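You operate a simulated robot arm through the tools that you are given. There is no shell and no other tool.

You are at the controls of a simulated robot arm. One attempt, no reset.

JOB
Purge the gas hose on the black cart until the gas lamp lights.
Fine: MIG selected, cylinder handwheel over half open, welder on.

It is judged by the outcome, as a careful person would: the job done as asked, and still so three seconds after it is handed in. It fails if anything else is knocked over, pushed out of place, dropped, spilled or broken.

ROBOT AND FRAMES
A 7-joint arm with a fingered hand on a trunk, on a base that moves. Base frame: it is fixed to the floor where the robot stands at the start and does not move with it; the origin is under the middle of the robot, x ahead of it, y to its left, z up. Lengths are in m, angles in degrees, forces in N, time in s.
It reaches about 1.228 m from its shoulder. Its first joint turns from -115.0 to 115.0 degrees. Places, roughly: blue keeper lever [2.1, -1.4, 0.9]; cylinder handwheel [1.6, -1.6, 0.9]; grey-ball collar [2.3, -1.2, 0.3]; orange pressure lever [2.2, -1.3, 0.9]; polarity switch [2.2, -1.1, 0.4]; process switch [2.2, -1.1, 0.5]; purge button [2.2, -1.1, 0.9]; red-ball collar [2, -1, 0.4]; voltage dial [2.3, -1.1, 0.5]; welder power switch [2, -1, 0.6]; wire feeder [2, -1.3, 0.9]; wire speed dial [2.1, -1, 0.9]. Payload 5 kg.
Tool frame: the origin (TCP) lies between the finger pads and is the grasp point; the fingertips stand 0.032 m ahead of it; z points along the fingers, y is the line along which they close. The gripper opens to 0.16 m; its body begins 0.089 m behind the TCP. The gripper is a hand of 4 fingers: y runs from the thumb to the fingers, the wrist lies at [0, 0, -0.267] in the tool frame.
Orientation is that of the tool frame in the base frame, as [roll, pitch, yaw] about the fixed x, y, z axes, in that order (R = Rz(yaw) Ry(pitch) Rx(roll)). With the fingers straight down and closing along the base's y, the tool's x points along the base's -x, its y along +y and its z along -z.

CONTROLS
- The arm moves only by the tool send_rows. Its argument "motion" is a list of rows, each an object of numbers (a shift or turn left out is 0): "x", "y", "z": the shift along the tool's x, y, z in m; "wx", "wy", "wz": the turn, a rotation vector about the tool's x, y, z in rad. In form: [{"x": .., "y": .., "z": .., "wx": .., "wy": .., "wz": ..}, ...]. A call has 1 to 20 rows; each row shifts and turns the commanded pose from where the row before left it, along the tool's axes as they then stand. A row lasts 0.2 s, in which the tool goes at most 0.05 m and 8.6 degrees; a call with a longer step from one row to the next is refused whole. A pose out of reach is approached as far as the arm can. The call stops where the force on the tool passes 40 N (or 10 N more than at its start, if that is more) or the arm is blocked; 0.2 s more then pass. In this call time passes only in rows, and 0.2 s behind the last. It gives the time, the measured TCP pose, the force on the tool (base axes), the opening and the grip force at its end, in the units of the frame above (readings bear some noise), with the torque about the TCP (base axes, N m) and any sound that the robot's microphone picked up.
- Cameras (640 x 400 px; columns grow to the right, rows downward): "scene" is now at [0.0256, 0.2032, 1.6404]; the picture's right is [0.02, -1.00, 0.00], its down [-0.64, -0.01, -0.77] and it looks along [0.77, 0.01, -0.64] (base axes); focal length 280 px, centre (320, 200). "wrist" rides on the gripper at [0.08, -0.004, -0.114] in the tool frame; the picture's right is [0.05, 1.00, 0.00], its down [-0.82, 0.04, -0.58] and it looks along [-0.58, 0.03, 0.82] (tool axes); focal length 265 px, centre (320, 200). There is no depth. A picture from a camera that has moved, and an enlarged one, comes with that camera's place and axes in the base frame and with its lens.
- capture(camera): a new picture of that camera. It takes no simulated time.
- raise_lower(by): slides the trunk up (or, below 0, down) by that many m; the arm and the scene camera ride with it, the base frame stays. It gives what a move gives, with no picture.
- roll_base(legs): drives the robot by 1 to 6 legs, each [ahead, turn to the left] in m and degrees, along the robot's own axes; the way and the turn of a leg run together, so that a leg with both is an arc; at most 1.5 m and 180 degrees a leg. The arm and the cameras ride along, it lands a little off, and it stops where it bumps. It gives what a move gives.
- set_fingers(finger1, finger2, finger3, thumb_bend): sets how far each is bent, from 0 (flat) to 100 (curled in); at 30 the hand is open as for a grip, at 70 the pads meet at the TCP. One left out holds its place. A second passes; each finger stops where it meets its share of the squeeze, and holds until it gets a number again. It is the only way to open and close the hand. It gives what a move gives, with no picture; readings hold the bend of each and the force on the fingers (four entries, about 0 where the hand has none), thumb and palm.
- head_to(pan, tilt): turns the head with the scene camera to pan (to the left, within 155 degrees either way) and tilt (down, from -29 to 69), counted from straight ahead of the robot. It gives what a move gives.
- inspect(camera, box): a new picture of the part [left, top, right, bottom] of that camera's present view, enlarged. It takes no simulated time.
- finish_job(): hands the job in; it is judged then, once.

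Places have to be worked out from the pictures, the camera data and where the tool is seen. Open the gripper and draw the arm clear of the work before you hand the job in, unless the task says otherwise.

The tools are called after "Call:" as a command line: name --argument value ..., lists and objects as JSON in quotes. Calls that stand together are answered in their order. send_rows: Moves the arm, as the interface text tells. Its arguments: {"type":"object","properties":{"motion":{"type":"array"}},"required":["motion"]} The other tools are called the same way: raise_lower (by) moves the trunk up or down; set_fingers (finger1, finger2, finger3, thumb_bend) moves the fingers one by one; roll_base (legs) drives the base; head_to (pan, tilt) turns the head that bears the scene camera; capture (camera) takes a picture; inspect (camera, box) takes an enlarged picture of a part of a camera's view; finish_job () hands the job in.

At the start:

```text
time: 0.0
tool_pos: [0.724, 0.0088, 1.0227]
tcp_rot: [179.9, 0.0, 180.0]
force: [-0.8, -0.3, 1.4]
torque: [0.0, 0.0, 0.04]
width: 0.16
finger_force: 0.1
shape: jaw
bend: [30.0, 30.0, 30.0, 30.0]
finger forces: [0.0, 0.0, 0.0, 0.0, 0.0, 0.0]
trunk travel left (down, up): [-0.475, 0.515]
robot x, y, heading: [-0.0005, 0.0008, -0.0]
head pan, tilt (commanded): [0.9, 39.8]
```

scene: 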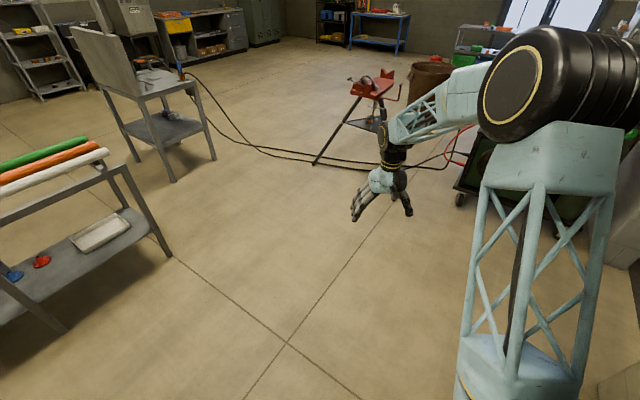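
wrist: 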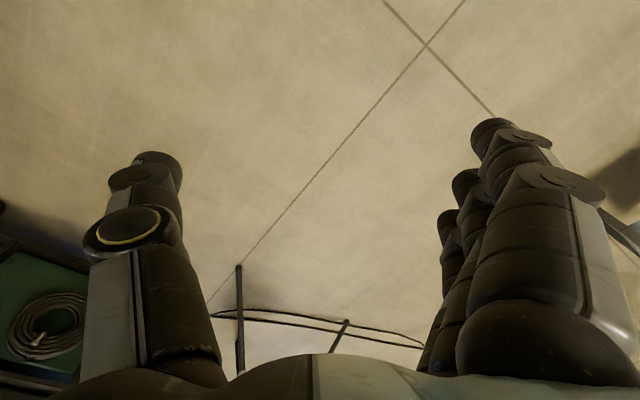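

The arm hides the right side where the cart is said to be, about (2.1, -1.2). I turn the head to the right to see the cart.

Call:
head_to --pan -35 --tilt 25

Call:
capture --camera "scene"

```text
time: 1.0
tool_pos: [0.7231, 0.0084, 1.0229]
tcp_rot: [179.9, 0.0, -179.9]
force: [-0.9, 0.4, 0.5]
torque: [0.0, 0.01, -0.02]
width: 0.1598
finger_force: 0.2
shape: jaw
bend: [30.0, 30.0, 30.0, 30.0]
finger forces: [0.1, 0.0, 0.0, 0.1, 0.1, 0.0]
trunk travel left (down, up): [-0.475, 0.515]
robot x, y, heading: [0.0017, -0.0008, 0.3]
head pan, tilt (commanded): [-35.0, 25.0]
```

```text
taken
camera scene: at [0.016, 0.1491, 1.6634], right [-0.57, -0.82, 0.0], down [-0.35, 0.24, -0.91], along [0.74, -0.52, -0.42], focal length 280 px, centre (320, 200)
```

scene: 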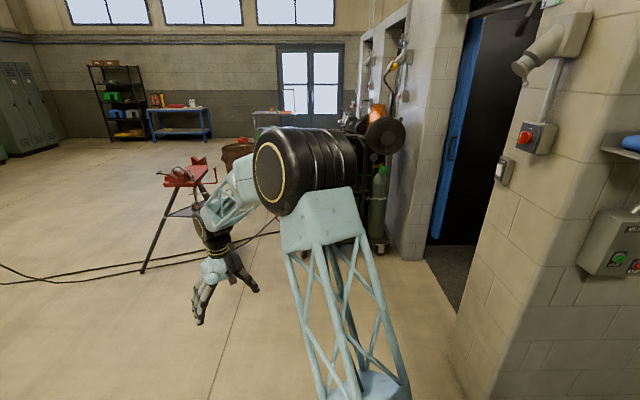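

The arm's shoulder hides the cart. I turn the base right, so that the cart comes to stand left of the arm, and look.

Call:
roll_base --legs '[[0, -60]]'

Call:
head_to --pan 30 --tilt 22

Call:
capture --camera "scene"

```text
time: 4.2
tool_pos: [0.3673, -0.622, 1.0235]
tcp_rot: [-180.0, 0.0, 119.9]
force: [0.2, 0.0, 0.2]
torque: [0.02, -0.02, -0.02]
width: 0.16
finger_force: 0.1
shape: jaw
bend: [30.0, 30.0, 30.0, 30.0]
finger forces: [0.1, 0.0, 0.0, 0.0, 0.0, 0.0]
trunk travel left (down, up): [-0.475, 0.515]
robot x, y, heading: [-0.0017, 0.0016, -60.2]
head pan, tilt (commanded): [-35.0, 25.0]
```

```text
time: 5.6
tool_pos: [0.3686, -0.6227, 1.0237]
tcp_rot: [179.9, 0.0, 120.1]
force: [0.8, -0.4, -0.5]
torque: [0.02, 0.01, -0.02]
width: 0.1598
finger_force: 0.0
shape: jaw
bend: [30.0, 30.0, 30.0, 30.0]
finger forces: [0.1, 0.0, 0.0, 0.0, 0.1, 0.0]
trunk travel left (down, up): [-0.475, 0.515]
robot x, y, heading: [-0.0002, -0.0028, -60.0]
head pan, tilt (commanded): [30.0, 22.0]
```

```text
taken
camera scene: at [0.2268, 0.1056, 1.6683], right [-0.5, -0.87, 0.0], down [-0.32, 0.19, -0.93], along [0.8, -0.46, -0.37], focal length 280 px, centre (320, 200)
```

scene: 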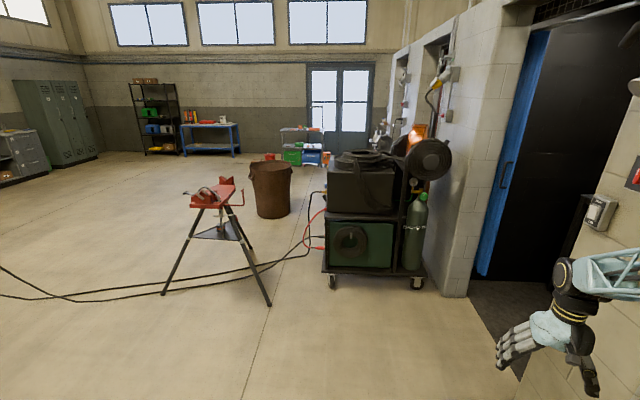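

The cart stands with its side towards me and its front turned to +y, with a tripod vise near the front. I enlarge the cart to see the details.

Call:
inspect --camera "scene" --box '[280, 110, 470, 300]'

```text
2.11 times, centred on (375, 205) of scene
camera zoom: at [0.2268, 0.1056, 1.6683], right [-0.5, -0.87, 0.0], down [-0.32, 0.19, -0.93], along [0.8, -0.46, -0.37], focal length 588 px, centre (204, 190)
```

zoom: 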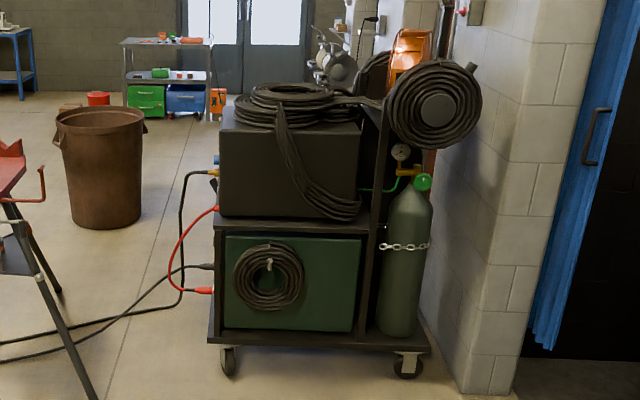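

The cart's front faces about heading 60° and the tripod vise stands before it, so I will work from its left flank. I drive a little closer, clear of the tripod, turn so the cart lies left of the arm, and look.

Call:
roll_base --legs '[[0, 58], [0.95, 0], [0, -45]]'

Call:
head_to --pan 10 --tilt 25

Call:
capture --camera "scene"

```text
time: 15.4
tool_pos: [1.4584, -0.5366, 1.0227]
tcp_rot: [179.9, 0.1, 133.7]
force: [-0.3, -0.1, 0.5]
torque: [0.06, 0.01, -0.04]
width: 0.16
finger_force: 0.1
shape: jaw
bend: [30.0, 30.0, 30.0, 30.0]
finger forces: [0.0, 0.0, 0.0, 0.0, 0.0, 0.1]
trunk travel left (down, up): [-0.475, 0.515]
robot x, y, heading: [0.9509, -0.0175, -46.2]
head pan, tilt (commanded): [30.0, 22.0]
```

```text
time: 16.2
tool_pos: [1.4577, -0.5377, 1.0233]
tcp_rot: [179.9, 0.1, 133.7]
force: [-0.7, -0.3, -0.1]
torque: [0.01, -0.03, 0.02]
width: 0.1599
finger_force: 0.0
shape: jaw
bend: [30.0, 30.0, 30.0, 30.0]
finger forces: [0.0, 0.1, 0.1, 0.0, 0.0, 0.0]
trunk travel left (down, up): [-0.475, 0.515]
robot x, y, heading: [0.9527, -0.0187, -46.3]
head pan, tilt (commanded): [10.0, 25.0]
```

```text
taken
camera scene: at [1.1321, 0.1081, 1.6634], right [-0.59, -0.81, 0.0], down [-0.34, 0.25, -0.91], along [0.73, -0.54, -0.42], focal length 280 px, centre (320, 200)
```

scene: 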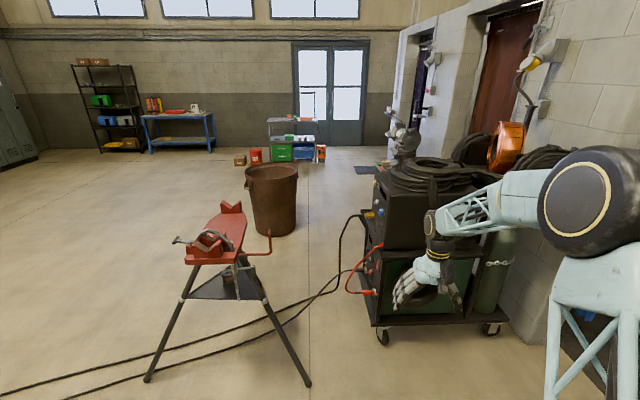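

The front of the feeder is just visible at a slant. I enlarge it.

Call:
inspect --camera "scene" --box '[335, 150, 475, 350]'

```text
2.00 times, centred on (405, 250) of scene
camera zoom: at [1.1321, 0.1081, 1.6634], right [-0.59, -0.81, 0.0], down [-0.34, 0.25, -0.91], along [0.73, -0.54, -0.42], focal length 559 px, centre (150, 100)
```

zoom: 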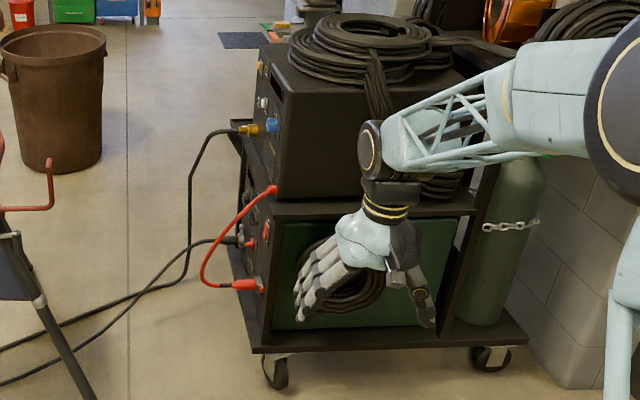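

I drive a bit forward for a less slanted view of the front, keeping well clear of the vise, and turn back toward the cart.

Call:
roll_base --legs '[[0, 58], [0.5, 0], [0, -62]]'

Call:
head_to --pan 0 --tilt 30

Call:
capture --camera "scene"

```text
time: 24.7
tool_pos: [1.9121, -0.4508, 1.0231]
tcp_rot: [179.9, 0.0, 130.9]
force: [-0.2, -0.8, 0.2]
torque: [-0.02, 0.0, 0.01]
width: 0.1598
finger_force: 0.1
shape: jaw
bend: [30.0, 30.0, 30.0, 30.0]
finger forces: [0.1, 0.0, 0.0, 0.0, 0.1, 0.0]
trunk travel left (down, up): [-0.475, 0.515]
robot x, y, heading: [1.4288, 0.0889, -49.1]
head pan, tilt (commanded): [10.0, 25.0]
```

```text
time: 25.5
tool_pos: [1.9119, -0.4517, 1.0228]
tcp_rot: [179.9, 0.0, 131.0]
force: [-0.3, -0.5, 0.3]
torque: [0.0, -0.01, 0.0]
width: 0.1599
finger_force: 0.1
shape: jaw
bend: [30.0, 30.0, 30.0, 30.0]
finger forces: [0.0, 0.1, 0.0, 0.0, 0.0, 0.1]
trunk travel left (down, up): [-0.475, 0.515]
robot x, y, heading: [1.4289, 0.0876, -49.2]
head pan, tilt (commanded): [0.0, 30.0]
```

```text
taken
camera scene: at [1.6042, 0.1977, 1.6555], right [-0.75, -0.66, 0.0], down [-0.33, 0.38, -0.87], along [0.57, -0.65, -0.5], focal length 280 px, centre (320, 200)
```

scene: 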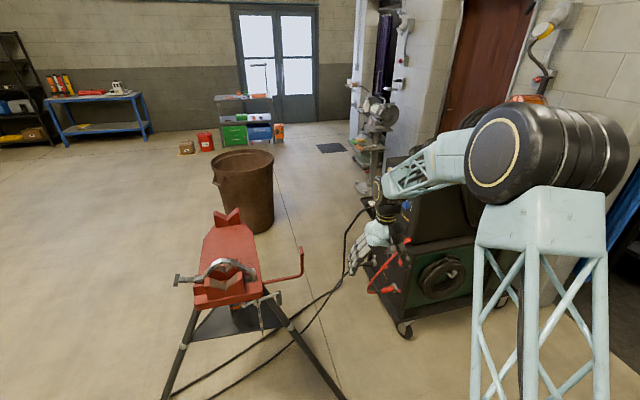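

The arm now covers the feeder's front. I turn the base a bit right so the cart comes left of the arm.

Call:
roll_base --legs '[[0, -28]]'

Call:
head_to --pan 12 --tilt 32

Call:
capture --camera "scene"

```text
time: 27.3
tool_pos: [1.6049, -0.6125, 1.0231]
tcp_rot: [179.8, 0.0, 103.3]
force: [-0.3, -0.1, -0.4]
torque: [-0.03, -0.02, -0.03]
width: 0.16
finger_force: 0.1
shape: jaw
bend: [30.0, 30.0, 30.0, 30.0]
finger forces: [0.1, 0.0, 0.0, 0.0, 0.0, 0.0]
trunk travel left (down, up): [-0.475, 0.515]
robot x, y, heading: [1.4317, 0.0859, -76.8]
head pan, tilt (commanded): [0.0, 30.0]
```

```text
time: 28.0
tool_pos: [1.6057, -0.6136, 1.0233]
tcp_rot: [179.9, 0.0, 103.3]
force: [0.3, 0.7, 0.6]
torque: [0.0, 0.0, 0.0]
width: 0.1598
finger_force: 0.0
shape: jaw
bend: [30.0, 30.0, 30.0, 30.0]
finger forces: [0.1, 0.0, 0.1, 0.0, 0.0, 0.0]
trunk travel left (down, up): [-0.475, 0.515]
robot x, y, heading: [1.4297, 0.0889, -76.6]
head pan, tilt (commanded): [12.0, 32.0]
```

```text
taken
camera scene: at [1.6531, 0.1113, 1.6523], right [-0.9, -0.43, 0.0], down [-0.23, 0.48, -0.85], along [0.36, -0.77, -0.53], focal length 280 px, centre (320, 200)
```

scene: 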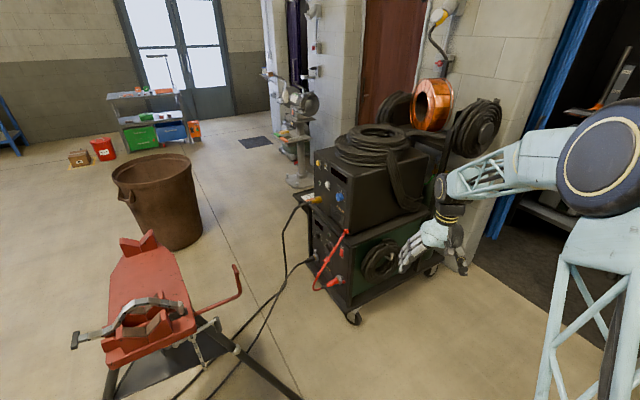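

Now the cart front is in sight. I enlarge the feeder's front panel and the power source.

Call:
inspect --camera "scene" --box '[290, 140, 370, 215]'

Call:
inspect --camera "scene" --box '[285, 190, 375, 300]'

Call:
inspect --camera "scene" --box '[340, 90, 500, 260]'

```text
5.33 times, centred on (330, 178) of scene
camera zoom: at [1.6531, 0.1113, 1.6523], right [-0.9, -0.43, 0.0], down [-0.23, 0.48, -0.85], along [0.36, -0.77, -0.53], focal length 1491 px, centre (267, 320)
```

zoom: 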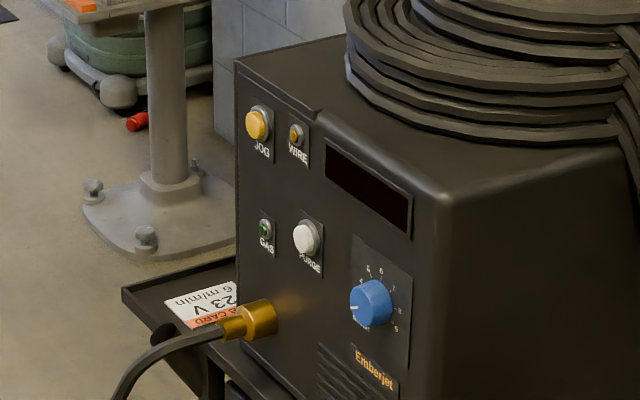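

```text
3.64 times, centred on (330, 245) of scene
camera zoom: at [1.6531, 0.1113, 1.6523], right [-0.9, -0.43, 0.0], down [-0.23, 0.48, -0.85], along [0.36, -0.77, -0.53], focal length 1017 px, centre (284, 36)
```

zoom: 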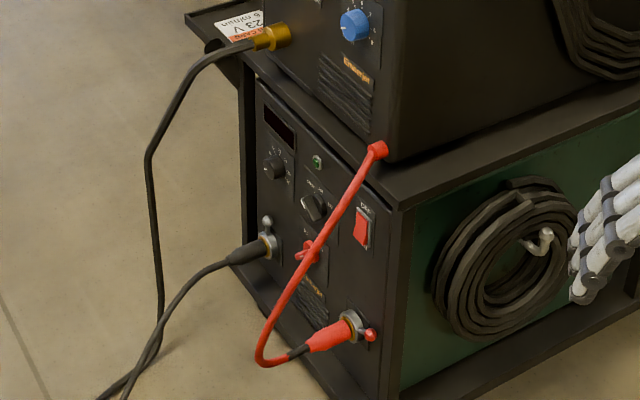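

```text
2.35 times, centred on (420, 175) of scene
camera zoom: at [1.6531, 0.1113, 1.6523], right [-0.9, -0.43, 0.0], down [-0.23, 0.48, -0.85], along [0.36, -0.77, -0.53], focal length 658 px, centre (85, 259)
```

zoom: 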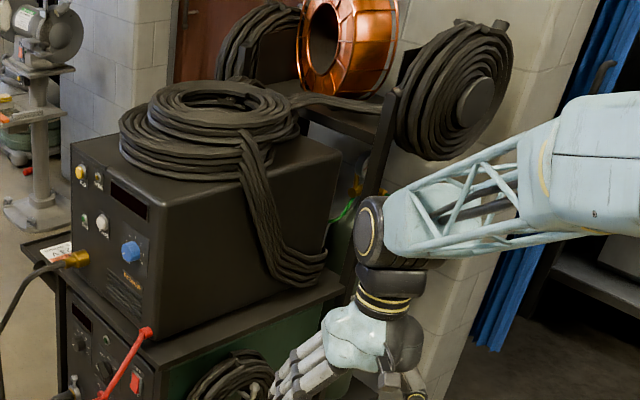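

The displays look dark, so I check the state of power switch, process switch, and lamps with tighter enlargements.

Call:
inspect --camera "scene" --box '[308, 208, 358, 240]'

Call:
inspect --camera "scene" --box '[308, 235, 358, 267]'

Call:
inspect --camera "scene" --box '[308, 150, 358, 182]'

Call:
inspect --camera "scene" --box '[410, 140, 460, 190]'

```text
12.50 times, centred on (333, 224) of scene
camera zoom: at [1.6531, 0.1113, 1.6523], right [-0.9, -0.43, 0.0], down [-0.23, 0.48, -0.85], along [0.36, -0.77, -0.53], focal length 3494 px, centre (158, -100)
```

zoom: 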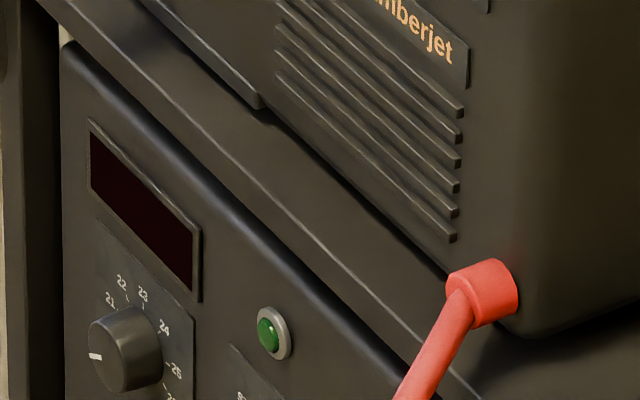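

```text
12.50 times, centred on (333, 251) of scene
camera zoom: at [1.6531, 0.1113, 1.6523], right [-0.9, -0.43, 0.0], down [-0.23, 0.48, -0.85], along [0.36, -0.77, -0.53], focal length 3494 px, centre (158, -438)
```

zoom: 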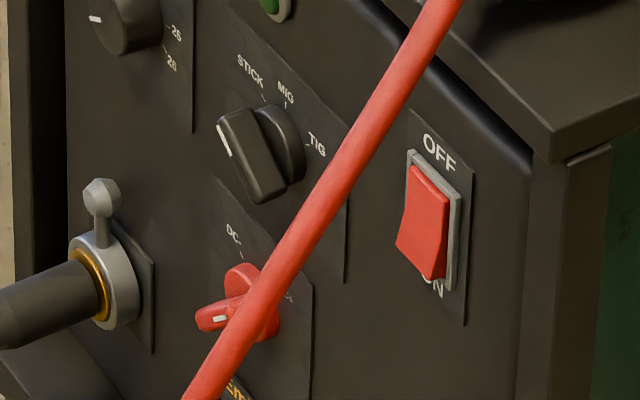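

```text
12.50 times, centred on (333, 166) of scene
camera zoom: at [1.6531, 0.1113, 1.6523], right [-0.9, -0.43, 0.0], down [-0.23, 0.48, -0.85], along [0.36, -0.77, -0.53], focal length 3494 px, centre (158, 625)
```

zoom: 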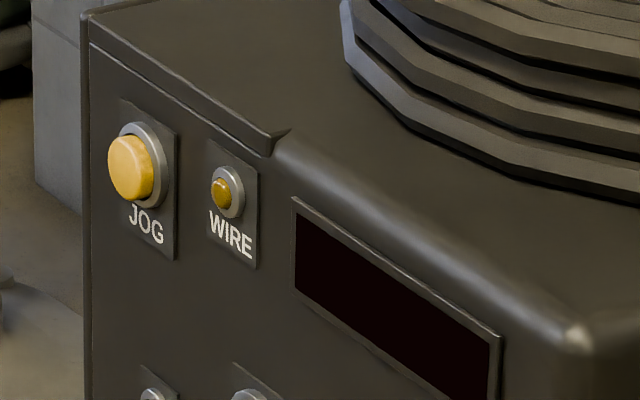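

```text
8.00 times, centred on (435, 165) of scene
camera zoom: at [1.6531, 0.1113, 1.6523], right [-0.9, -0.43, 0.0], down [-0.23, 0.48, -0.85], along [0.36, -0.77, -0.53], focal length 2236 px, centre (-600, 480)
```

zoom: 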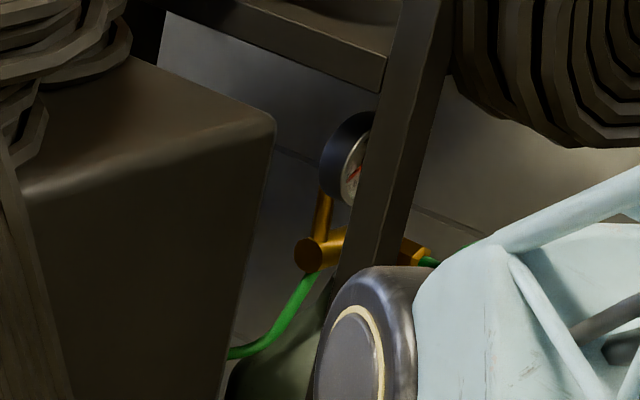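

The displays and lamps are dark; the rocker's OFF end looks pressed and the process knob points toward STICK. I need to see the cylinder valve too, so I swing the arm further right and look past it.

Call:
roll_base --legs '[[0, -38]]'

Call:
head_to --pan 40 --tilt 28

Call:
capture --camera "scene"

```text
time: 30.3
tool_pos: [1.1394, -0.5734, 1.0224]
tcp_rot: [179.9, 0.0, 65.6]
force: [-0.9, -0.1, 0.6]
torque: [0.0, -0.06, -0.02]
width: 0.1599
finger_force: 0.1
shape: jaw
bend: [30.0, 30.0, 30.0, 30.0]
finger forces: [0.0, 0.0, 0.1, 0.1, 0.0, 0.0]
trunk travel left (down, up): [-0.475, 0.515]
robot x, y, heading: [1.4312, 0.0842, -114.5]
head pan, tilt (commanded): [12.0, 32.0]
```

```text
time: 31.2
tool_pos: [1.1386, -0.5736, 1.0228]
tcp_rot: [179.9, 0.0, 65.6]
force: [0.7, -0.1, 0.1]
torque: [-0.01, -0.06, -0.02]
width: 0.1599
finger_force: 0.0
shape: jaw
bend: [30.0, 30.0, 30.0, 30.0]
finger forces: [0.0, 0.0, 0.0, 0.0, 0.0, 0.0]
trunk travel left (down, up): [-0.475, 0.515]
robot x, y, heading: [1.4311, 0.089, -114.4]
head pan, tilt (commanded): [40.0, 28.0]
```

```text
taken
camera scene: at [1.665, -0.0302, 1.6586], right [-0.96, -0.27, 0.0], down [-0.13, 0.45, -0.88], along [0.24, -0.85, -0.47], focal length 280 px, centre (320, 200)
```

scene: 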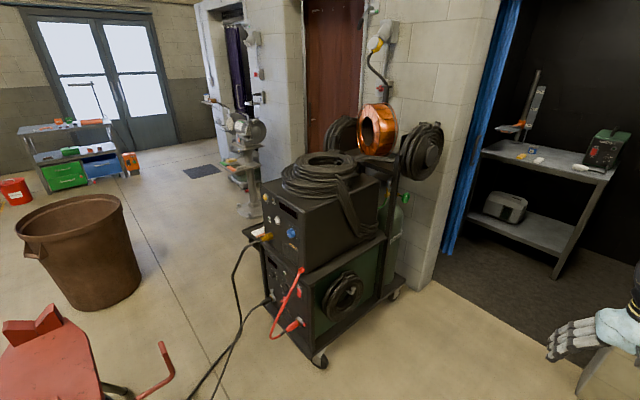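

Now the whole cart is clear. I zoom on the cylinder valve and both front panels.

Call:
inspect --camera "scene" --box '[370, 160, 430, 220]'

Call:
inspect --camera "scene" --box '[255, 255, 325, 325]'

Call:
inspect --camera "scene" --box '[245, 180, 325, 260]'

Call:
inspect --camera "scene" --box '[250, 90, 450, 380]'

```text
6.67 times, centred on (400, 190) of scene
camera zoom: at [1.665, -0.0302, 1.6586], right [-0.96, -0.27, 0.0], down [-0.13, 0.45, -0.88], along [0.24, -0.85, -0.47], focal length 1864 px, centre (-213, 267)
```

zoom: 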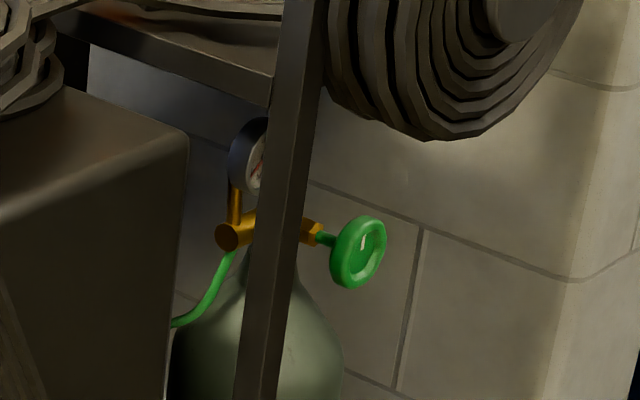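

```text
5.71 times, centred on (290, 290) of scene
camera zoom: at [1.665, -0.0302, 1.6586], right [-0.96, -0.27, 0.0], down [-0.13, 0.45, -0.88], along [0.24, -0.85, -0.47], focal length 1598 px, centre (491, -314)
```

zoom: 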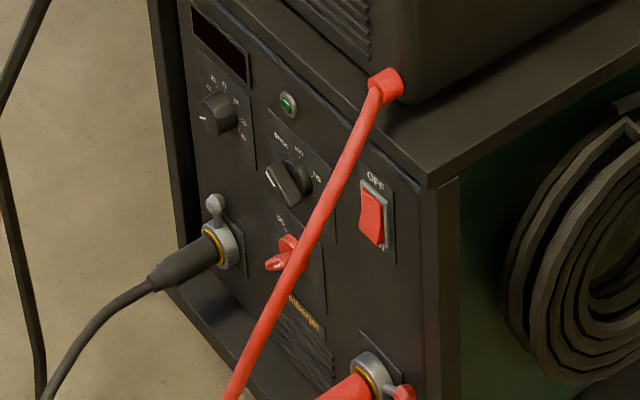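

```text
5.00 times, centred on (285, 220) of scene
camera zoom: at [1.665, -0.0302, 1.6586], right [-0.96, -0.27, 0.0], down [-0.13, 0.45, -0.88], along [0.24, -0.85, -0.47], focal length 1398 px, centre (495, 100)
```

zoom: 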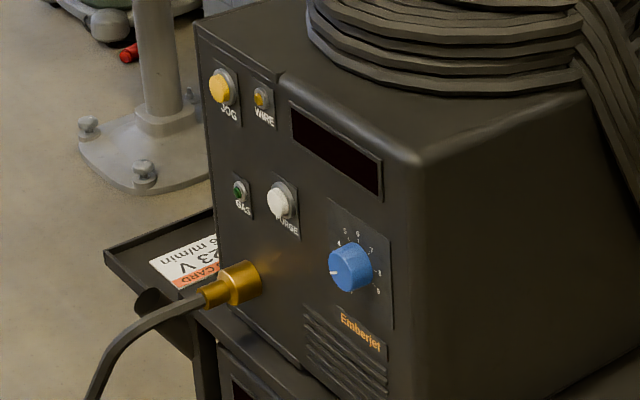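

```text
1.38 times, centred on (350, 235) of scene
camera zoom: at [1.665, -0.0302, 1.6586], right [-0.96, -0.27, 0.0], down [-0.13, 0.45, -0.88], along [0.24, -0.85, -0.47], focal length 386 px, centre (279, 152)
```

zoom: 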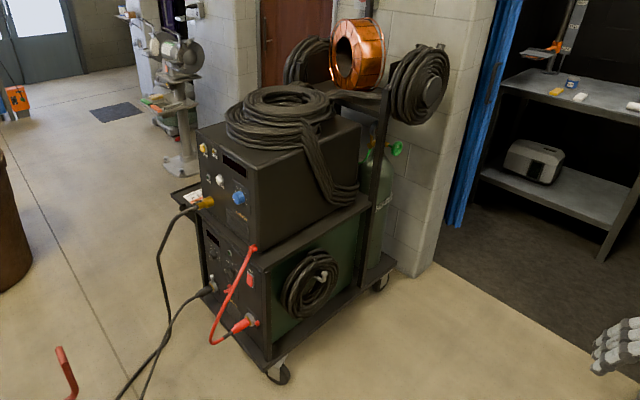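

I place the handwheel near (1.57, -1.60, 0.89) facing the cart's left, purge button near (2.18, -1.08, 0.93), rocker near (2.05, -1.00, 0.57), process knob near (2.155, -1.06, 0.52). Before working, I form a pointing finger in free air to see which finger is which.

Call:
set_fingers --finger1 10 --finger2 100 --finger3 100 --thumb_bend 100

Call:
capture --camera "wrist"

Call:
head_to --pan 0 --tilt 40

Call:
capture --camera "scene"

```text
time: 32.2
tool_pos: [1.1393, -0.5733, 1.023]
tcp_rot: [179.9, -0.1, 65.6]
force: [0.1, 0.7, 0.1]
torque: [-0.03, 0.01, -0.03]
width: 0.0826
finger_force: 0.0
shape: fingers
bend: [10.0, 91.0, 100.0, 100.0]
finger forces: [0.0, 0.0, 0.1, 0.0, 0.0, 0.0]
trunk travel left (down, up): [-0.475, 0.515]
robot x, y, heading: [1.4308, 0.0856, -114.8]
head pan, tilt (commanded): [40.0, 28.0]
```

```text
taken
camera wrist: at [1.1686, -0.4996, 1.1377], right [0.93, -0.37, 0.0], down [-0.3, -0.76, 0.58], along [-0.21, -0.54, -0.82], focal length 265 px, centre (320, 200)
```

wrist: 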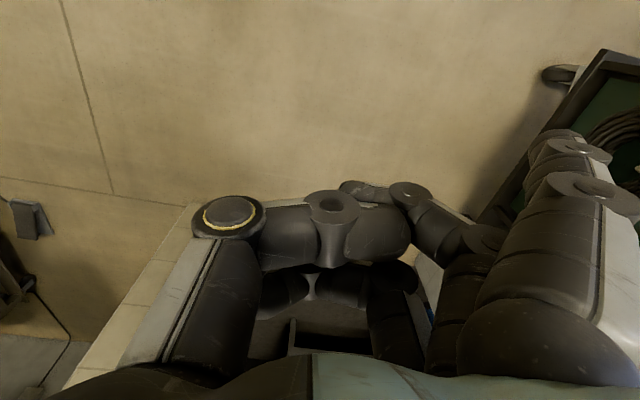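

```text
time: 33.3
tool_pos: [1.1394, -0.5732, 1.023]
tcp_rot: [179.9, -0.1, 65.7]
force: [0.2, -0.7, -0.6]
torque: [-0.02, 0.03, -0.03]
width: 0.0823
finger_force: 0.2
shape: fingers
bend: [10.0, 93.0, 100.0, 100.0]
finger forces: [0.1, 0.0, 0.0, 0.0, 0.0, 0.1]
trunk travel left (down, up): [-0.475, 0.515]
robot x, y, heading: [1.4296, 0.0854, -114.6]
head pan, tilt (commanded): [0.0, 40.0]
```

```text
taken
camera scene: at [1.6055, -0.0198, 1.6401], right [-0.91, 0.41, 0.0], down [0.27, 0.59, -0.77], along [-0.32, -0.7, -0.64], focal length 280 px, centre (320, 200)
```

scene: 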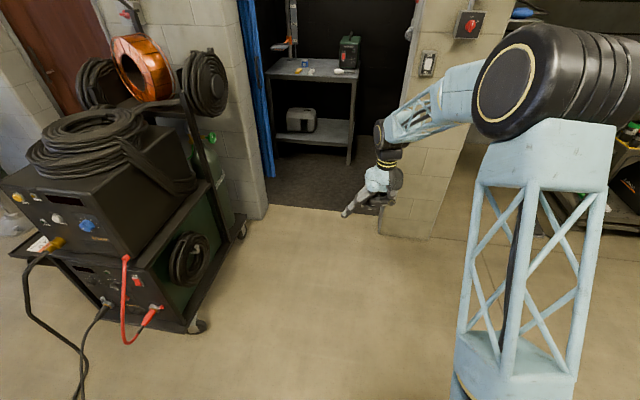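

Finger 1 is the one nearest the wrist camera. I try a slim beak instead: middle finger and thumb meeting on the tool axis, the others curled away.

Call:
set_fingers --finger1 100 --finger2 65 --finger3 100 --thumb_bend 30

Call:
set_fingers --thumb_bend 70

Call:
capture --camera "wrist"

Call:
inspect --camera "scene" --box '[320, 120, 440, 230]'

```text
time: 34.3
tool_pos: [1.1393, -0.5734, 1.0229]
tcp_rot: [179.8, 0.0, 65.6]
force: [0.9, -0.3, -0.4]
torque: [0.0, -0.01, 0.02]
width: 0.078
finger_force: 0.0
shape: fingers
bend: [100.0, 65.0, 100.0, 30.0]
finger forces: [0.0, 0.0, 0.0, 0.1, 0.1, 0.0]
trunk travel left (down, up): [-0.475, 0.515]
robot x, y, heading: [1.4282, 0.0914, -114.2]
head pan, tilt (commanded): [0.0, 40.0]
```

```text
time: 35.3
tool_pos: [1.1384, -0.5748, 1.0219]
tcp_rot: [179.9, -0.1, 65.6]
force: [0.1, 0.1, 0.4]
torque: [-0.03, 0.04, 0.0]
width: 0.0502
finger_force: 0.2
shape: fingers
bend: [100.0, 65.0, 100.0, 70.0]
finger forces: [0.0, 0.0, 0.0, 0.1, 0.1, 0.1]
trunk travel left (down, up): [-0.475, 0.515]
robot x, y, heading: [1.428, 0.0872, -114.2]
head pan, tilt (commanded): [0.0, 40.0]
```

```text
taken
camera wrist: at [1.1686, -0.4997, 1.1377], right [0.93, -0.37, 0.0], down [-0.3, -0.76, 0.58], along [-0.21, -0.54, -0.82], focal length 265 px, centre (320, 200)
```

wrist: 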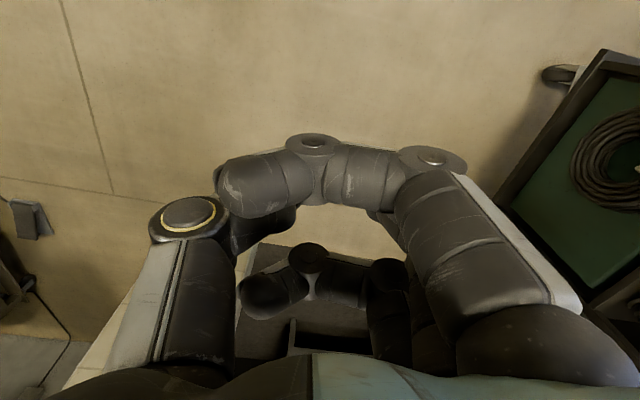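

```text
3.64 times, centred on (380, 175) of scene
camera zoom: at [1.6054, -0.0198, 1.6401], right [-0.91, 0.41, 0.0], down [0.27, 0.59, -0.77], along [-0.32, -0.7, -0.64], focal length 1017 px, centre (102, 291)
```

zoom: 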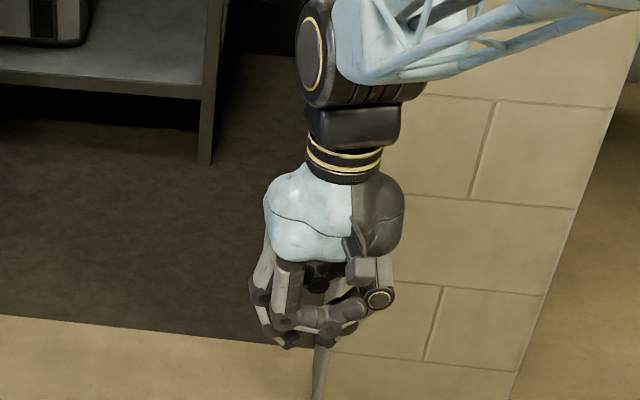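

The beak tip stands clear of the curled fingers, so it is usable for pressing. Next I drive toward the cart's left flank to look at and work the cylinder handwheel, keeping the arm clear of the wall pier on the right.

Call:
roll_base --legs '[[0, -26], [0.6, 0], [0, 66]]'

Call:
head_to --pan 15 --tilt 28

Call:
capture --camera "scene"

```text
time: 43.1
tool_pos: [1.1691, -0.9878, 1.0238]
tcp_rot: [179.9, 0.0, 105.4]
force: [-0.4, -0.3, -0.6]
torque: [0.02, 0.01, 0.01]
width: 0.0504
finger_force: 0.1
shape: fingers
bend: [100.0, 65.0, 100.0, 70.0]
finger forces: [0.0, 0.0, 0.1, 0.0, 0.0, 0.1]
trunk travel left (down, up): [-0.475, 0.515]
robot x, y, heading: [0.9672, -0.291, -74.4]
head pan, tilt (commanded): [0.0, 40.0]
```

```text
time: 43.9
tool_pos: [1.1693, -0.9881, 1.0234]
tcp_rot: [180.0, 0.0, 105.4]
force: [-0.1, -0.1, 0.3]
torque: [-0.01, -0.01, 0.01]
width: 0.0505
finger_force: 0.0
shape: fingers
bend: [100.0, 65.0, 100.0, 70.0]
finger forces: [0.0, 0.0, 0.0, 0.1, 0.1, 0.0]
trunk travel left (down, up): [-0.475, 0.515]
robot x, y, heading: [0.9682, -0.2929, -74.4]
head pan, tilt (commanded): [15.0, 28.0]
```

```text
taken
camera scene: at [1.1948, -0.2605, 1.6586], right [-0.86, -0.51, 0.0], down [-0.24, 0.41, -0.88], along [0.45, -0.76, -0.47], focal length 280 px, centre (320, 200)
```

scene: 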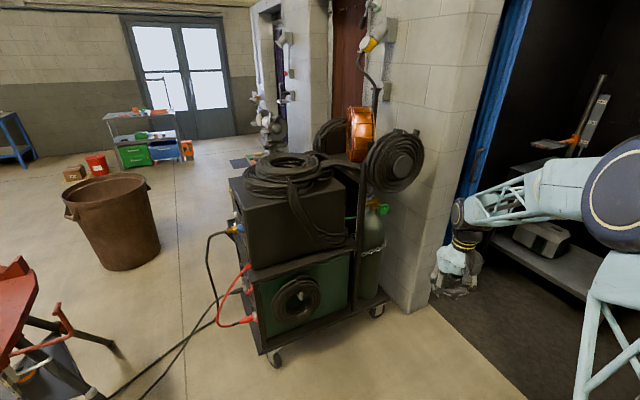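

I can see the cylinder valve area clear of the arm now; I enlarge the handwheel and gauge.

Call:
inspect --camera "scene" --box '[340, 180, 410, 230]'

Call:
inspect --camera "scene" --box '[362, 192, 397, 217]'

Call:
inspect --camera "scene" --box '[225, 255, 275, 295]'

```text
8.00 times, centred on (375, 205) of scene
camera zoom: at [1.1948, -0.2605, 1.6586], right [-0.86, -0.51, 0.0], down [-0.24, 0.41, -0.88], along [0.45, -0.76, -0.47], focal length 2236 px, centre (-120, 160)
```

zoom: 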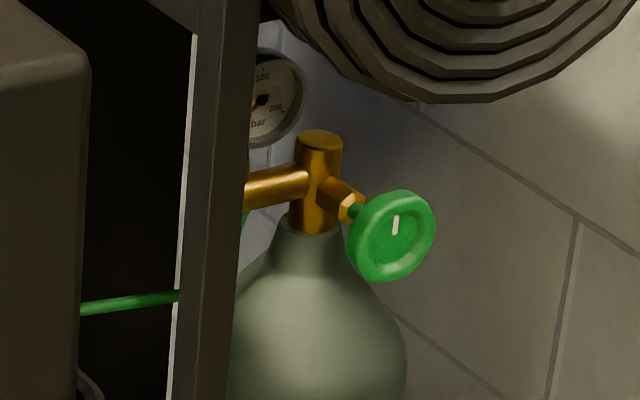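

```text
16.00 times, centred on (380, 204) of scene
camera zoom: at [1.1948, -0.2605, 1.6586], right [-0.86, -0.51, 0.0], down [-0.24, 0.41, -0.88], along [0.45, -0.76, -0.47], focal length 4473 px, centre (-632, 128)
```

zoom: 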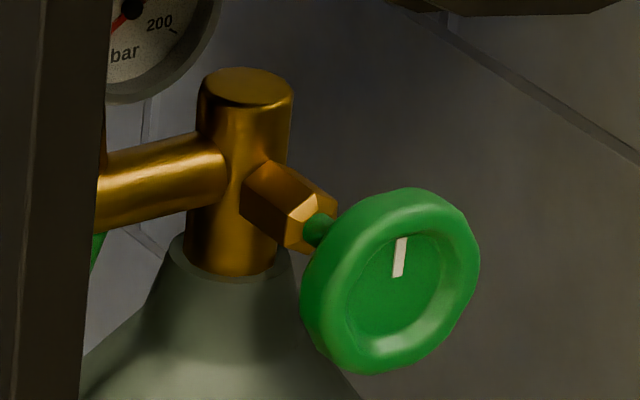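

```text
10.00 times, centred on (250, 275) of scene
camera zoom: at [1.1948, -0.2605, 1.6586], right [-0.86, -0.51, 0.0], down [-0.24, 0.41, -0.88], along [0.45, -0.76, -0.47], focal length 2796 px, centre (1020, -550)
```

zoom: 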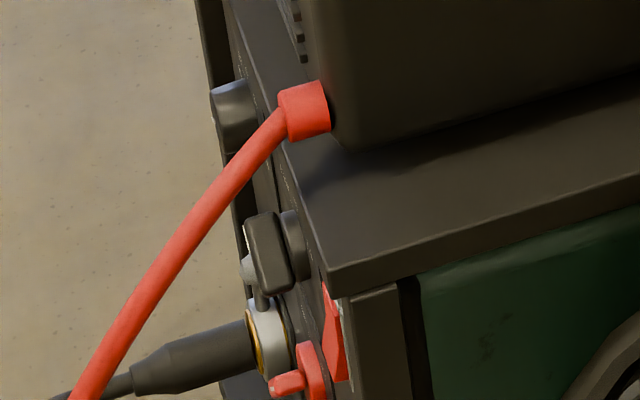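

The handwheel's white mark is at 12 o'clock and the gauge needle lies at its low end, so the cylinder seems shut; it must be turned open (counter-clockwise seen from outside). I first turn the tool in free air so that the fingers point along the wheel axis (heading -30°).

Call:
send_rows --motion '[{"wz": -0.13}, {"wz": -0.13}, {"wz": -0.13}, {"wz": -0.13}, {"wz": -0.13}, {"wz": -0.128}, {"x": -0.036, "z": 0.027}, {"x": -0.036, "z": 0.027}, {"x": -0.036, "z": 0.027}, {"x": -0.036, "z": 0.027}, {"x": -0.036, "z": 0.027}]'

Call:
set_fingers --finger1 30 --finger2 30 --finger3 30 --thumb_bend 30

Call:
send_rows --motion '[{"wy": -0.1428}, {"wy": -0.1428}, {"wy": -0.1428}, {"wy": -0.1428}, {"wy": -0.1428}, {"wy": -0.1428}, {"wy": -0.1428}, {"wy": -0.1428}, {"wy": -0.1428}, {"wy": -0.1428}, {"wy": -0.1428}]'

Call:
capture --camera "scene"

Call:
capture --camera "wrist"

```text
time: 46.3
tool_pos: [1.3253, -1.0786, 0.8866]
tcp_rot: [-180.0, 0.0, 150.0]
force: [-0.1, -0.8, -0.4]
torque: [0.03, 0.0, 0.03]
width: 0.0505
finger_force: 0.0
shape: fingers
bend: [100.0, 65.0, 100.0, 70.0]
finger forces: [0.0, 0.0, 0.0, 0.1, 0.0, 0.0]
trunk travel left (down, up): [-0.475, 0.515]
robot x, y, heading: [0.9701, -0.2932, -74.4]
head pan, tilt (commanded): [15.0, 28.0]
```

```text
time: 47.3
tool_pos: [1.3252, -1.0782, 0.8866]
tcp_rot: [179.9, 0.0, 150.0]
force: [0.2, 0.3, 0.8]
torque: [-0.01, -0.02, 0.01]
width: 0.1701
finger_force: 0.1
shape: fingers
bend: [30.0, 30.0, 30.0, 30.0]
finger forces: [0.0, 0.1, 0.1, 0.1, 0.0, 0.0]
trunk travel left (down, up): [-0.475, 0.515]
robot x, y, heading: [0.9693, -0.2921, -74.7]
head pan, tilt (commanded): [15.0, 28.0]
```

```text
time: 49.7
tool_pos: [1.3248, -1.0758, 0.8884]
tcp_rot: [24.6, 89.8, -5.6]
force: [0.3, 0.3, 0.4]
torque: [0.02, -0.03, -0.01]
width: 0.1699
finger_force: 0.1
shape: fingers
bend: [30.0, 30.0, 30.0, 30.0]
finger forces: [0.0, 0.1, 0.0, 0.1, 0.0, 0.0]
trunk travel left (down, up): [-0.475, 0.515]
robot x, y, heading: [0.9679, -0.296, -74.7]
head pan, tilt (commanded): [15.0, 28.0]
```

```text
taken
camera scene: at [1.1948, -0.2606, 1.6587], right [-0.86, -0.51, 0.0], down [-0.24, 0.41, -0.88], along [0.45, -0.76, -0.47], focal length 280 px, centre (320, 200)
```

scene: 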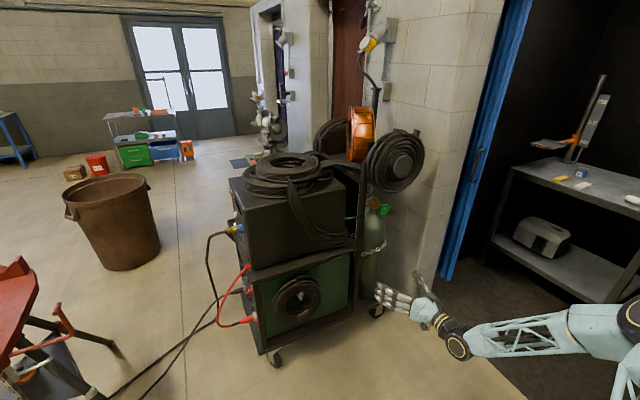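

```text
taken
camera wrist: at [1.2242, -1.0245, 0.8089], right [0.5, 0.86, -0.05], down [-0.48, 0.33, 0.81], along [0.72, -0.38, 0.58], focal length 265 px, centre (320, 200)
```

wrist: 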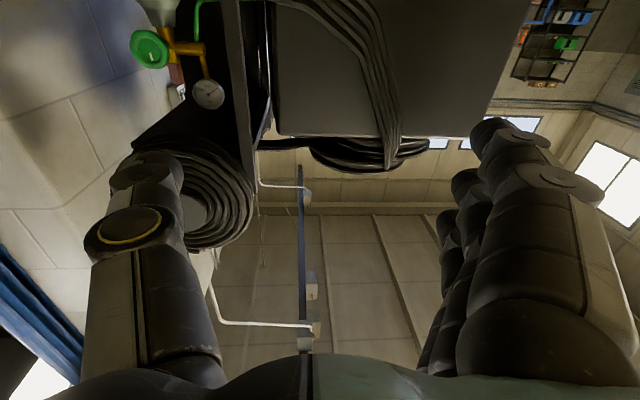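

The hand now points along the wheel axis and the wrist camera (upside down) sees wheel and gauge. I drive ahead 0.43 m so the hand stands about 0.15 m in front of the wheel.

Call:
roll_base --legs '[[0.43, 0]]'

Call:
capture --camera "wrist"

Call:
capture --camera "scene"

```text
time: 52.2
tool_pos: [1.4398, -1.4796, 0.8892]
tcp_rot: [74.3, 89.8, 44.5]
force: [-0.8, -0.7, 0.3]
torque: [0.04, 0.03, 0.01]
width: 0.1703
finger_force: 0.1
shape: fingers
bend: [30.0, 30.0, 30.0, 30.0]
finger forces: [0.0, 0.0, 0.0, 0.0, 0.0, 0.0]
trunk travel left (down, up): [-0.475, 0.515]
robot x, y, heading: [1.0765, -0.6964, -74.6]
head pan, tilt (commanded): [15.0, 28.0]
```

```text
taken
camera wrist: at [1.3389, -1.427, 0.8087], right [0.5, 0.87, -0.05], down [-0.48, 0.32, 0.82], along [0.72, -0.38, 0.58], focal length 265 px, centre (320, 200)
```

wrist: 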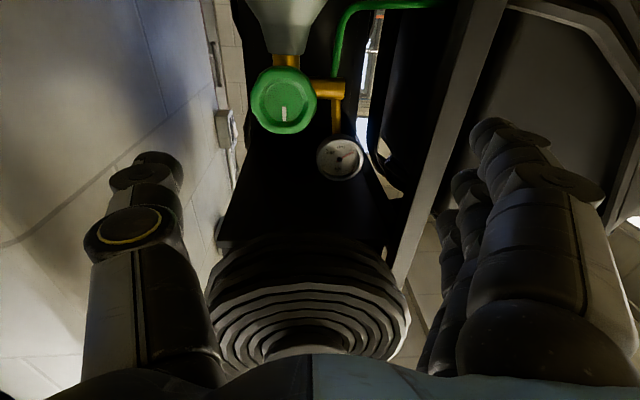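

```text
taken
camera scene: at [1.3066, -0.6633, 1.6586], right [-0.86, -0.51, 0.0], down [-0.24, 0.4, -0.88], along [0.45, -0.76, -0.47], focal length 280 px, centre (320, 200)
```

scene: 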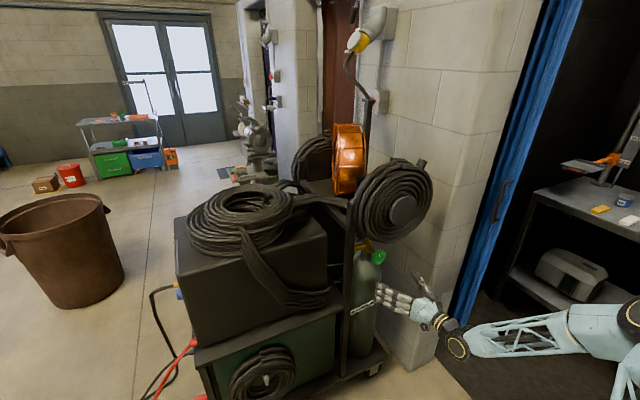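

The wheel is in view at about (284,100) of the wrist picture. I enlarge wheel and gauge to read them.

Call:
inspect --camera "wrist" --box '[240, 60, 370, 190]'

Call:
inspect --camera "scene" --box '[340, 215, 440, 330]'

```text
3.08 times, centred on (305, 125) of wrist
camera zoom: at [1.3389, -1.427, 0.8087], right [0.5, 0.87, -0.05], down [-0.48, 0.32, 0.82], along [0.72, -0.38, 0.58], focal length 817 px, centre (366, 431)
```

zoom: 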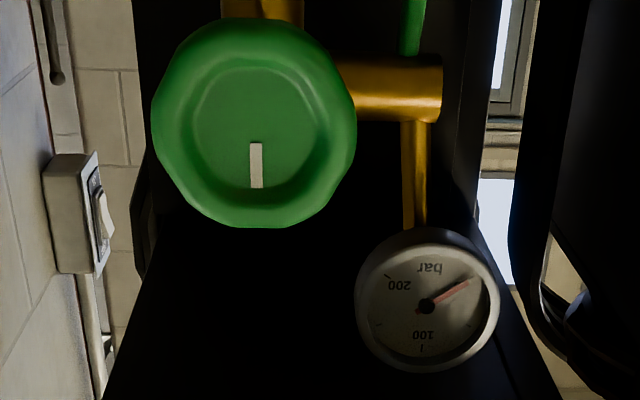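

```text
3.48 times, centred on (390, 272) of scene
camera zoom: at [1.3066, -0.6633, 1.6586], right [-0.86, -0.51, 0.0], down [-0.24, 0.4, -0.88], along [0.45, -0.76, -0.47], focal length 972 px, centre (76, -52)
```

zoom: 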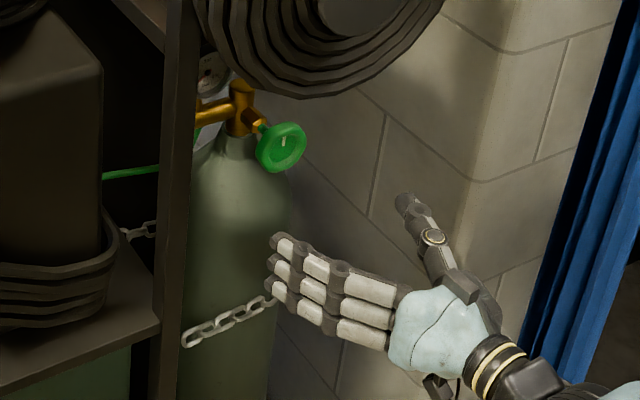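

The gauge reads about 0 bar (needle at its lower-left end when turned upright), so the valve is shut. The wheel centre lies at about (0.002, -0.039, 0.175) in the tool frame; I narrow the hand a little, centre on the wheel, and advance over it.

Call:
set_fingers --finger1 38 --finger2 38 --finger3 38 --thumb_bend 38

Call:
send_rows --motion '[{"y": -0.0385, "x": 0.002}, {"z": 0.03}, {"z": 0.03}, {"z": 0.03}]'

Call:
capture --camera "wrist"

```text
time: 53.2
tool_pos: [1.4397, -1.4785, 0.8878]
tcp_rot: [77.4, 89.9, 47.6]
force: [0.0, 0.7, -0.7]
torque: [-0.02, -0.01, -0.01]
width: 0.1405
finger_force: 0.2
shape: fingers
bend: [38.0, 38.0, 38.0, 38.0]
finger forces: [0.1, 0.0, 0.0, 0.0, 0.0, 0.1]
trunk travel left (down, up): [-0.475, 0.515]
robot x, y, heading: [1.0802, -0.6967, -74.3]
head pan, tilt (commanded): [15.0, 28.0]
```

```text
time: 54.2
tool_pos: [1.4979, -1.5589, 0.8863]
tcp_rot: [73.8, 89.9, 44.0]
force: [-0.2, 0.1, 0.1]
torque: [0.01, -0.03, 0.01]
width: 0.1399
finger_force: 0.0
shape: fingers
bend: [38.0, 38.0, 38.0, 38.0]
finger forces: [0.0, 0.0, 0.0, 0.0, 0.0, 0.1]
trunk travel left (down, up): [-0.475, 0.515]
robot x, y, heading: [1.0824, -0.6955, -74.4]
head pan, tilt (commanded): [15.0, 28.0]
```

```text
taken
camera wrist: at [1.3978, -1.5064, 0.8062], right [0.5, 0.87, -0.05], down [-0.48, 0.32, 0.82], along [0.72, -0.38, 0.58], focal length 265 px, centre (320, 200)
```

wrist: 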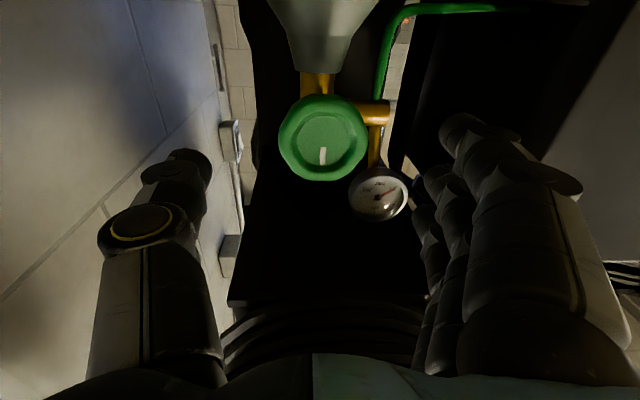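

The wheel sits centred between thumb and fingers, about 0.085 m ahead of the TCP. I advance the rest and look again before closing.

Call:
send_rows --motion '[{"z": 0.03, "y": 0.003}, {"z": 0.03}, {"z": 0.025}]'

Call:
capture --camera "wrist"

Call:
inspect --camera "scene" --box '[330, 215, 450, 330]'

```text
time: 55.0
tool_pos: [1.5717, -1.5959, 0.8846]
tcp_rot: [107.1, 89.8, 77.1]
force: [0.2, -0.6, -0.1]
torque: [-0.01, 0.01, 0.01]
width: 0.14
finger_force: 0.1
shape: fingers
bend: [38.0, 38.0, 38.0, 38.0]
finger forces: [0.1, 0.0, 0.0, 0.0, 0.1, 0.0]
trunk travel left (down, up): [-0.475, 0.515]
robot x, y, heading: [1.0786, -0.6969, -74.5]
head pan, tilt (commanded): [15.0, 28.0]
```

```text
taken
camera wrist: at [1.4719, -1.543, 0.8061], right [0.5, 0.87, -0.05], down [-0.48, 0.32, 0.82], along [0.72, -0.38, 0.58], focal length 265 px, centre (320, 200)
```

wrist: 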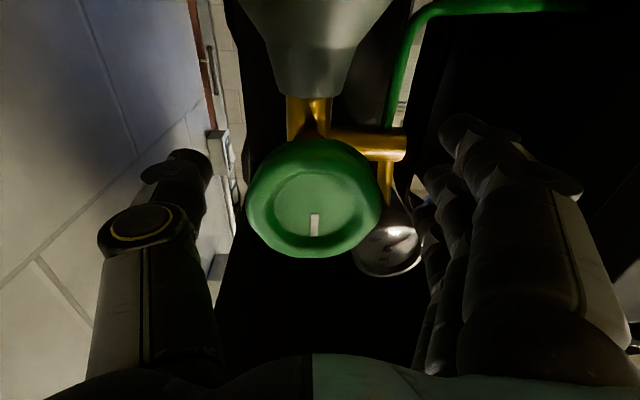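

```text
3.48 times, centred on (390, 272) of scene
camera zoom: at [1.3069, -0.6633, 1.6586], right [-0.86, -0.51, 0.0], down [-0.24, 0.4, -0.88], along [0.45, -0.76, -0.47], focal length 972 px, centre (76, -52)
```

zoom: 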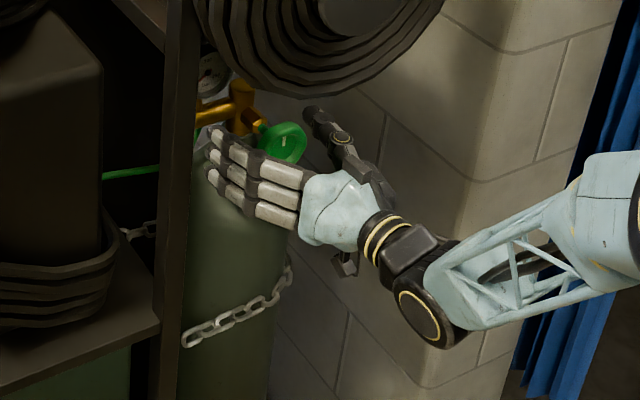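

The wheel is centred at the TCP. I close the hand gently on the rim.

Call:
set_fingers --finger1 62 --finger2 62 --finger3 62 --thumb_bend 62

Call:
capture --camera "wrist"

```text
time: 56.0
tool_pos: [1.572, -1.5962, 0.8855]
tcp_rot: [68.8, 89.9, 39.0]
force: [2.7, -18.1, 1.5]
torque: [0.01, 0.0, 0.25]
width: 0.0596
finger_force: 9.7
shape: fingers
bend: [62.0, 60.0, 62.0, 58.0]
finger forces: [0.1, 2.8, 0.0, 0.0, 16.4, 0.0]
trunk travel left (down, up): [-0.475, 0.515]
robot x, y, heading: [1.0836, -0.6982, -74.6]
head pan, tilt (commanded): [15.0, 28.0]
```

```text
taken
camera wrist: at [1.4715, -1.5442, 0.8062], right [0.5, 0.87, -0.05], down [-0.48, 0.32, 0.82], along [0.72, -0.38, 0.58], focal length 265 px, centre (320, 200)
```

wrist: 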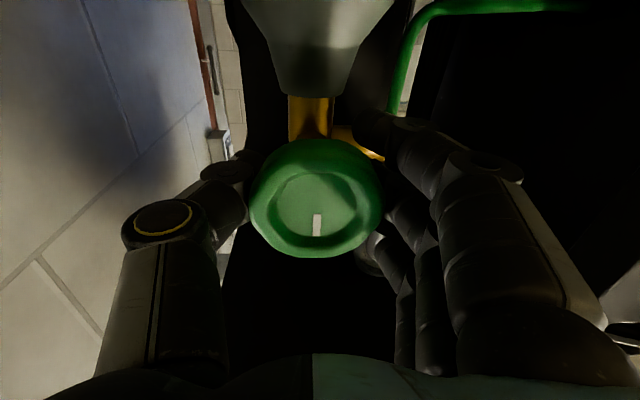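

The thumb presses harder than the finger, so the hand is a few mm off centre. I shift slightly toward -y and read the balance.

Call:
send_rows --motion '[{"y": -0.003}]'

Call:
set_fingers --finger1 66 --finger2 66 --finger3 66 --thumb_bend 62

```text
time: 56.4
tool_pos: [1.5705, -1.5982, 0.8853]
tcp_rot: [68.7, 89.9, 39.0]
force: [1.9, -9.3, 3.0]
torque: [-0.05, -0.01, 0.18]
width: 0.0578
finger_force: 8.2
shape: fingers
bend: [62.0, 60.0, 62.0, 59.0]
finger forces: [0.1, 4.0, 0.0, 0.0, 11.7, 0.2]
trunk travel left (down, up): [-0.475, 0.515]
robot x, y, heading: [1.081, -0.6938, -74.4]
head pan, tilt (commanded): [15.0, 28.0]
```

```text
time: 57.4
tool_pos: [1.5711, -1.5978, 0.8863]
tcp_rot: [86.4, 89.8, 56.6]
force: [4.3, -6.5, 2.7]
torque: [-0.05, 0.02, 0.05]
width: 0.0516
finger_force: 10.5
shape: fingers
bend: [65.0, 61.0, 66.0, 59.0]
finger forces: [0.6, 8.5, 0.2, 0.0, 12.7, 0.1]
trunk travel left (down, up): [-0.475, 0.515]
robot x, y, heading: [1.0809, -0.6921, -74.3]
head pan, tilt (commanded): [15.0, 28.0]
```

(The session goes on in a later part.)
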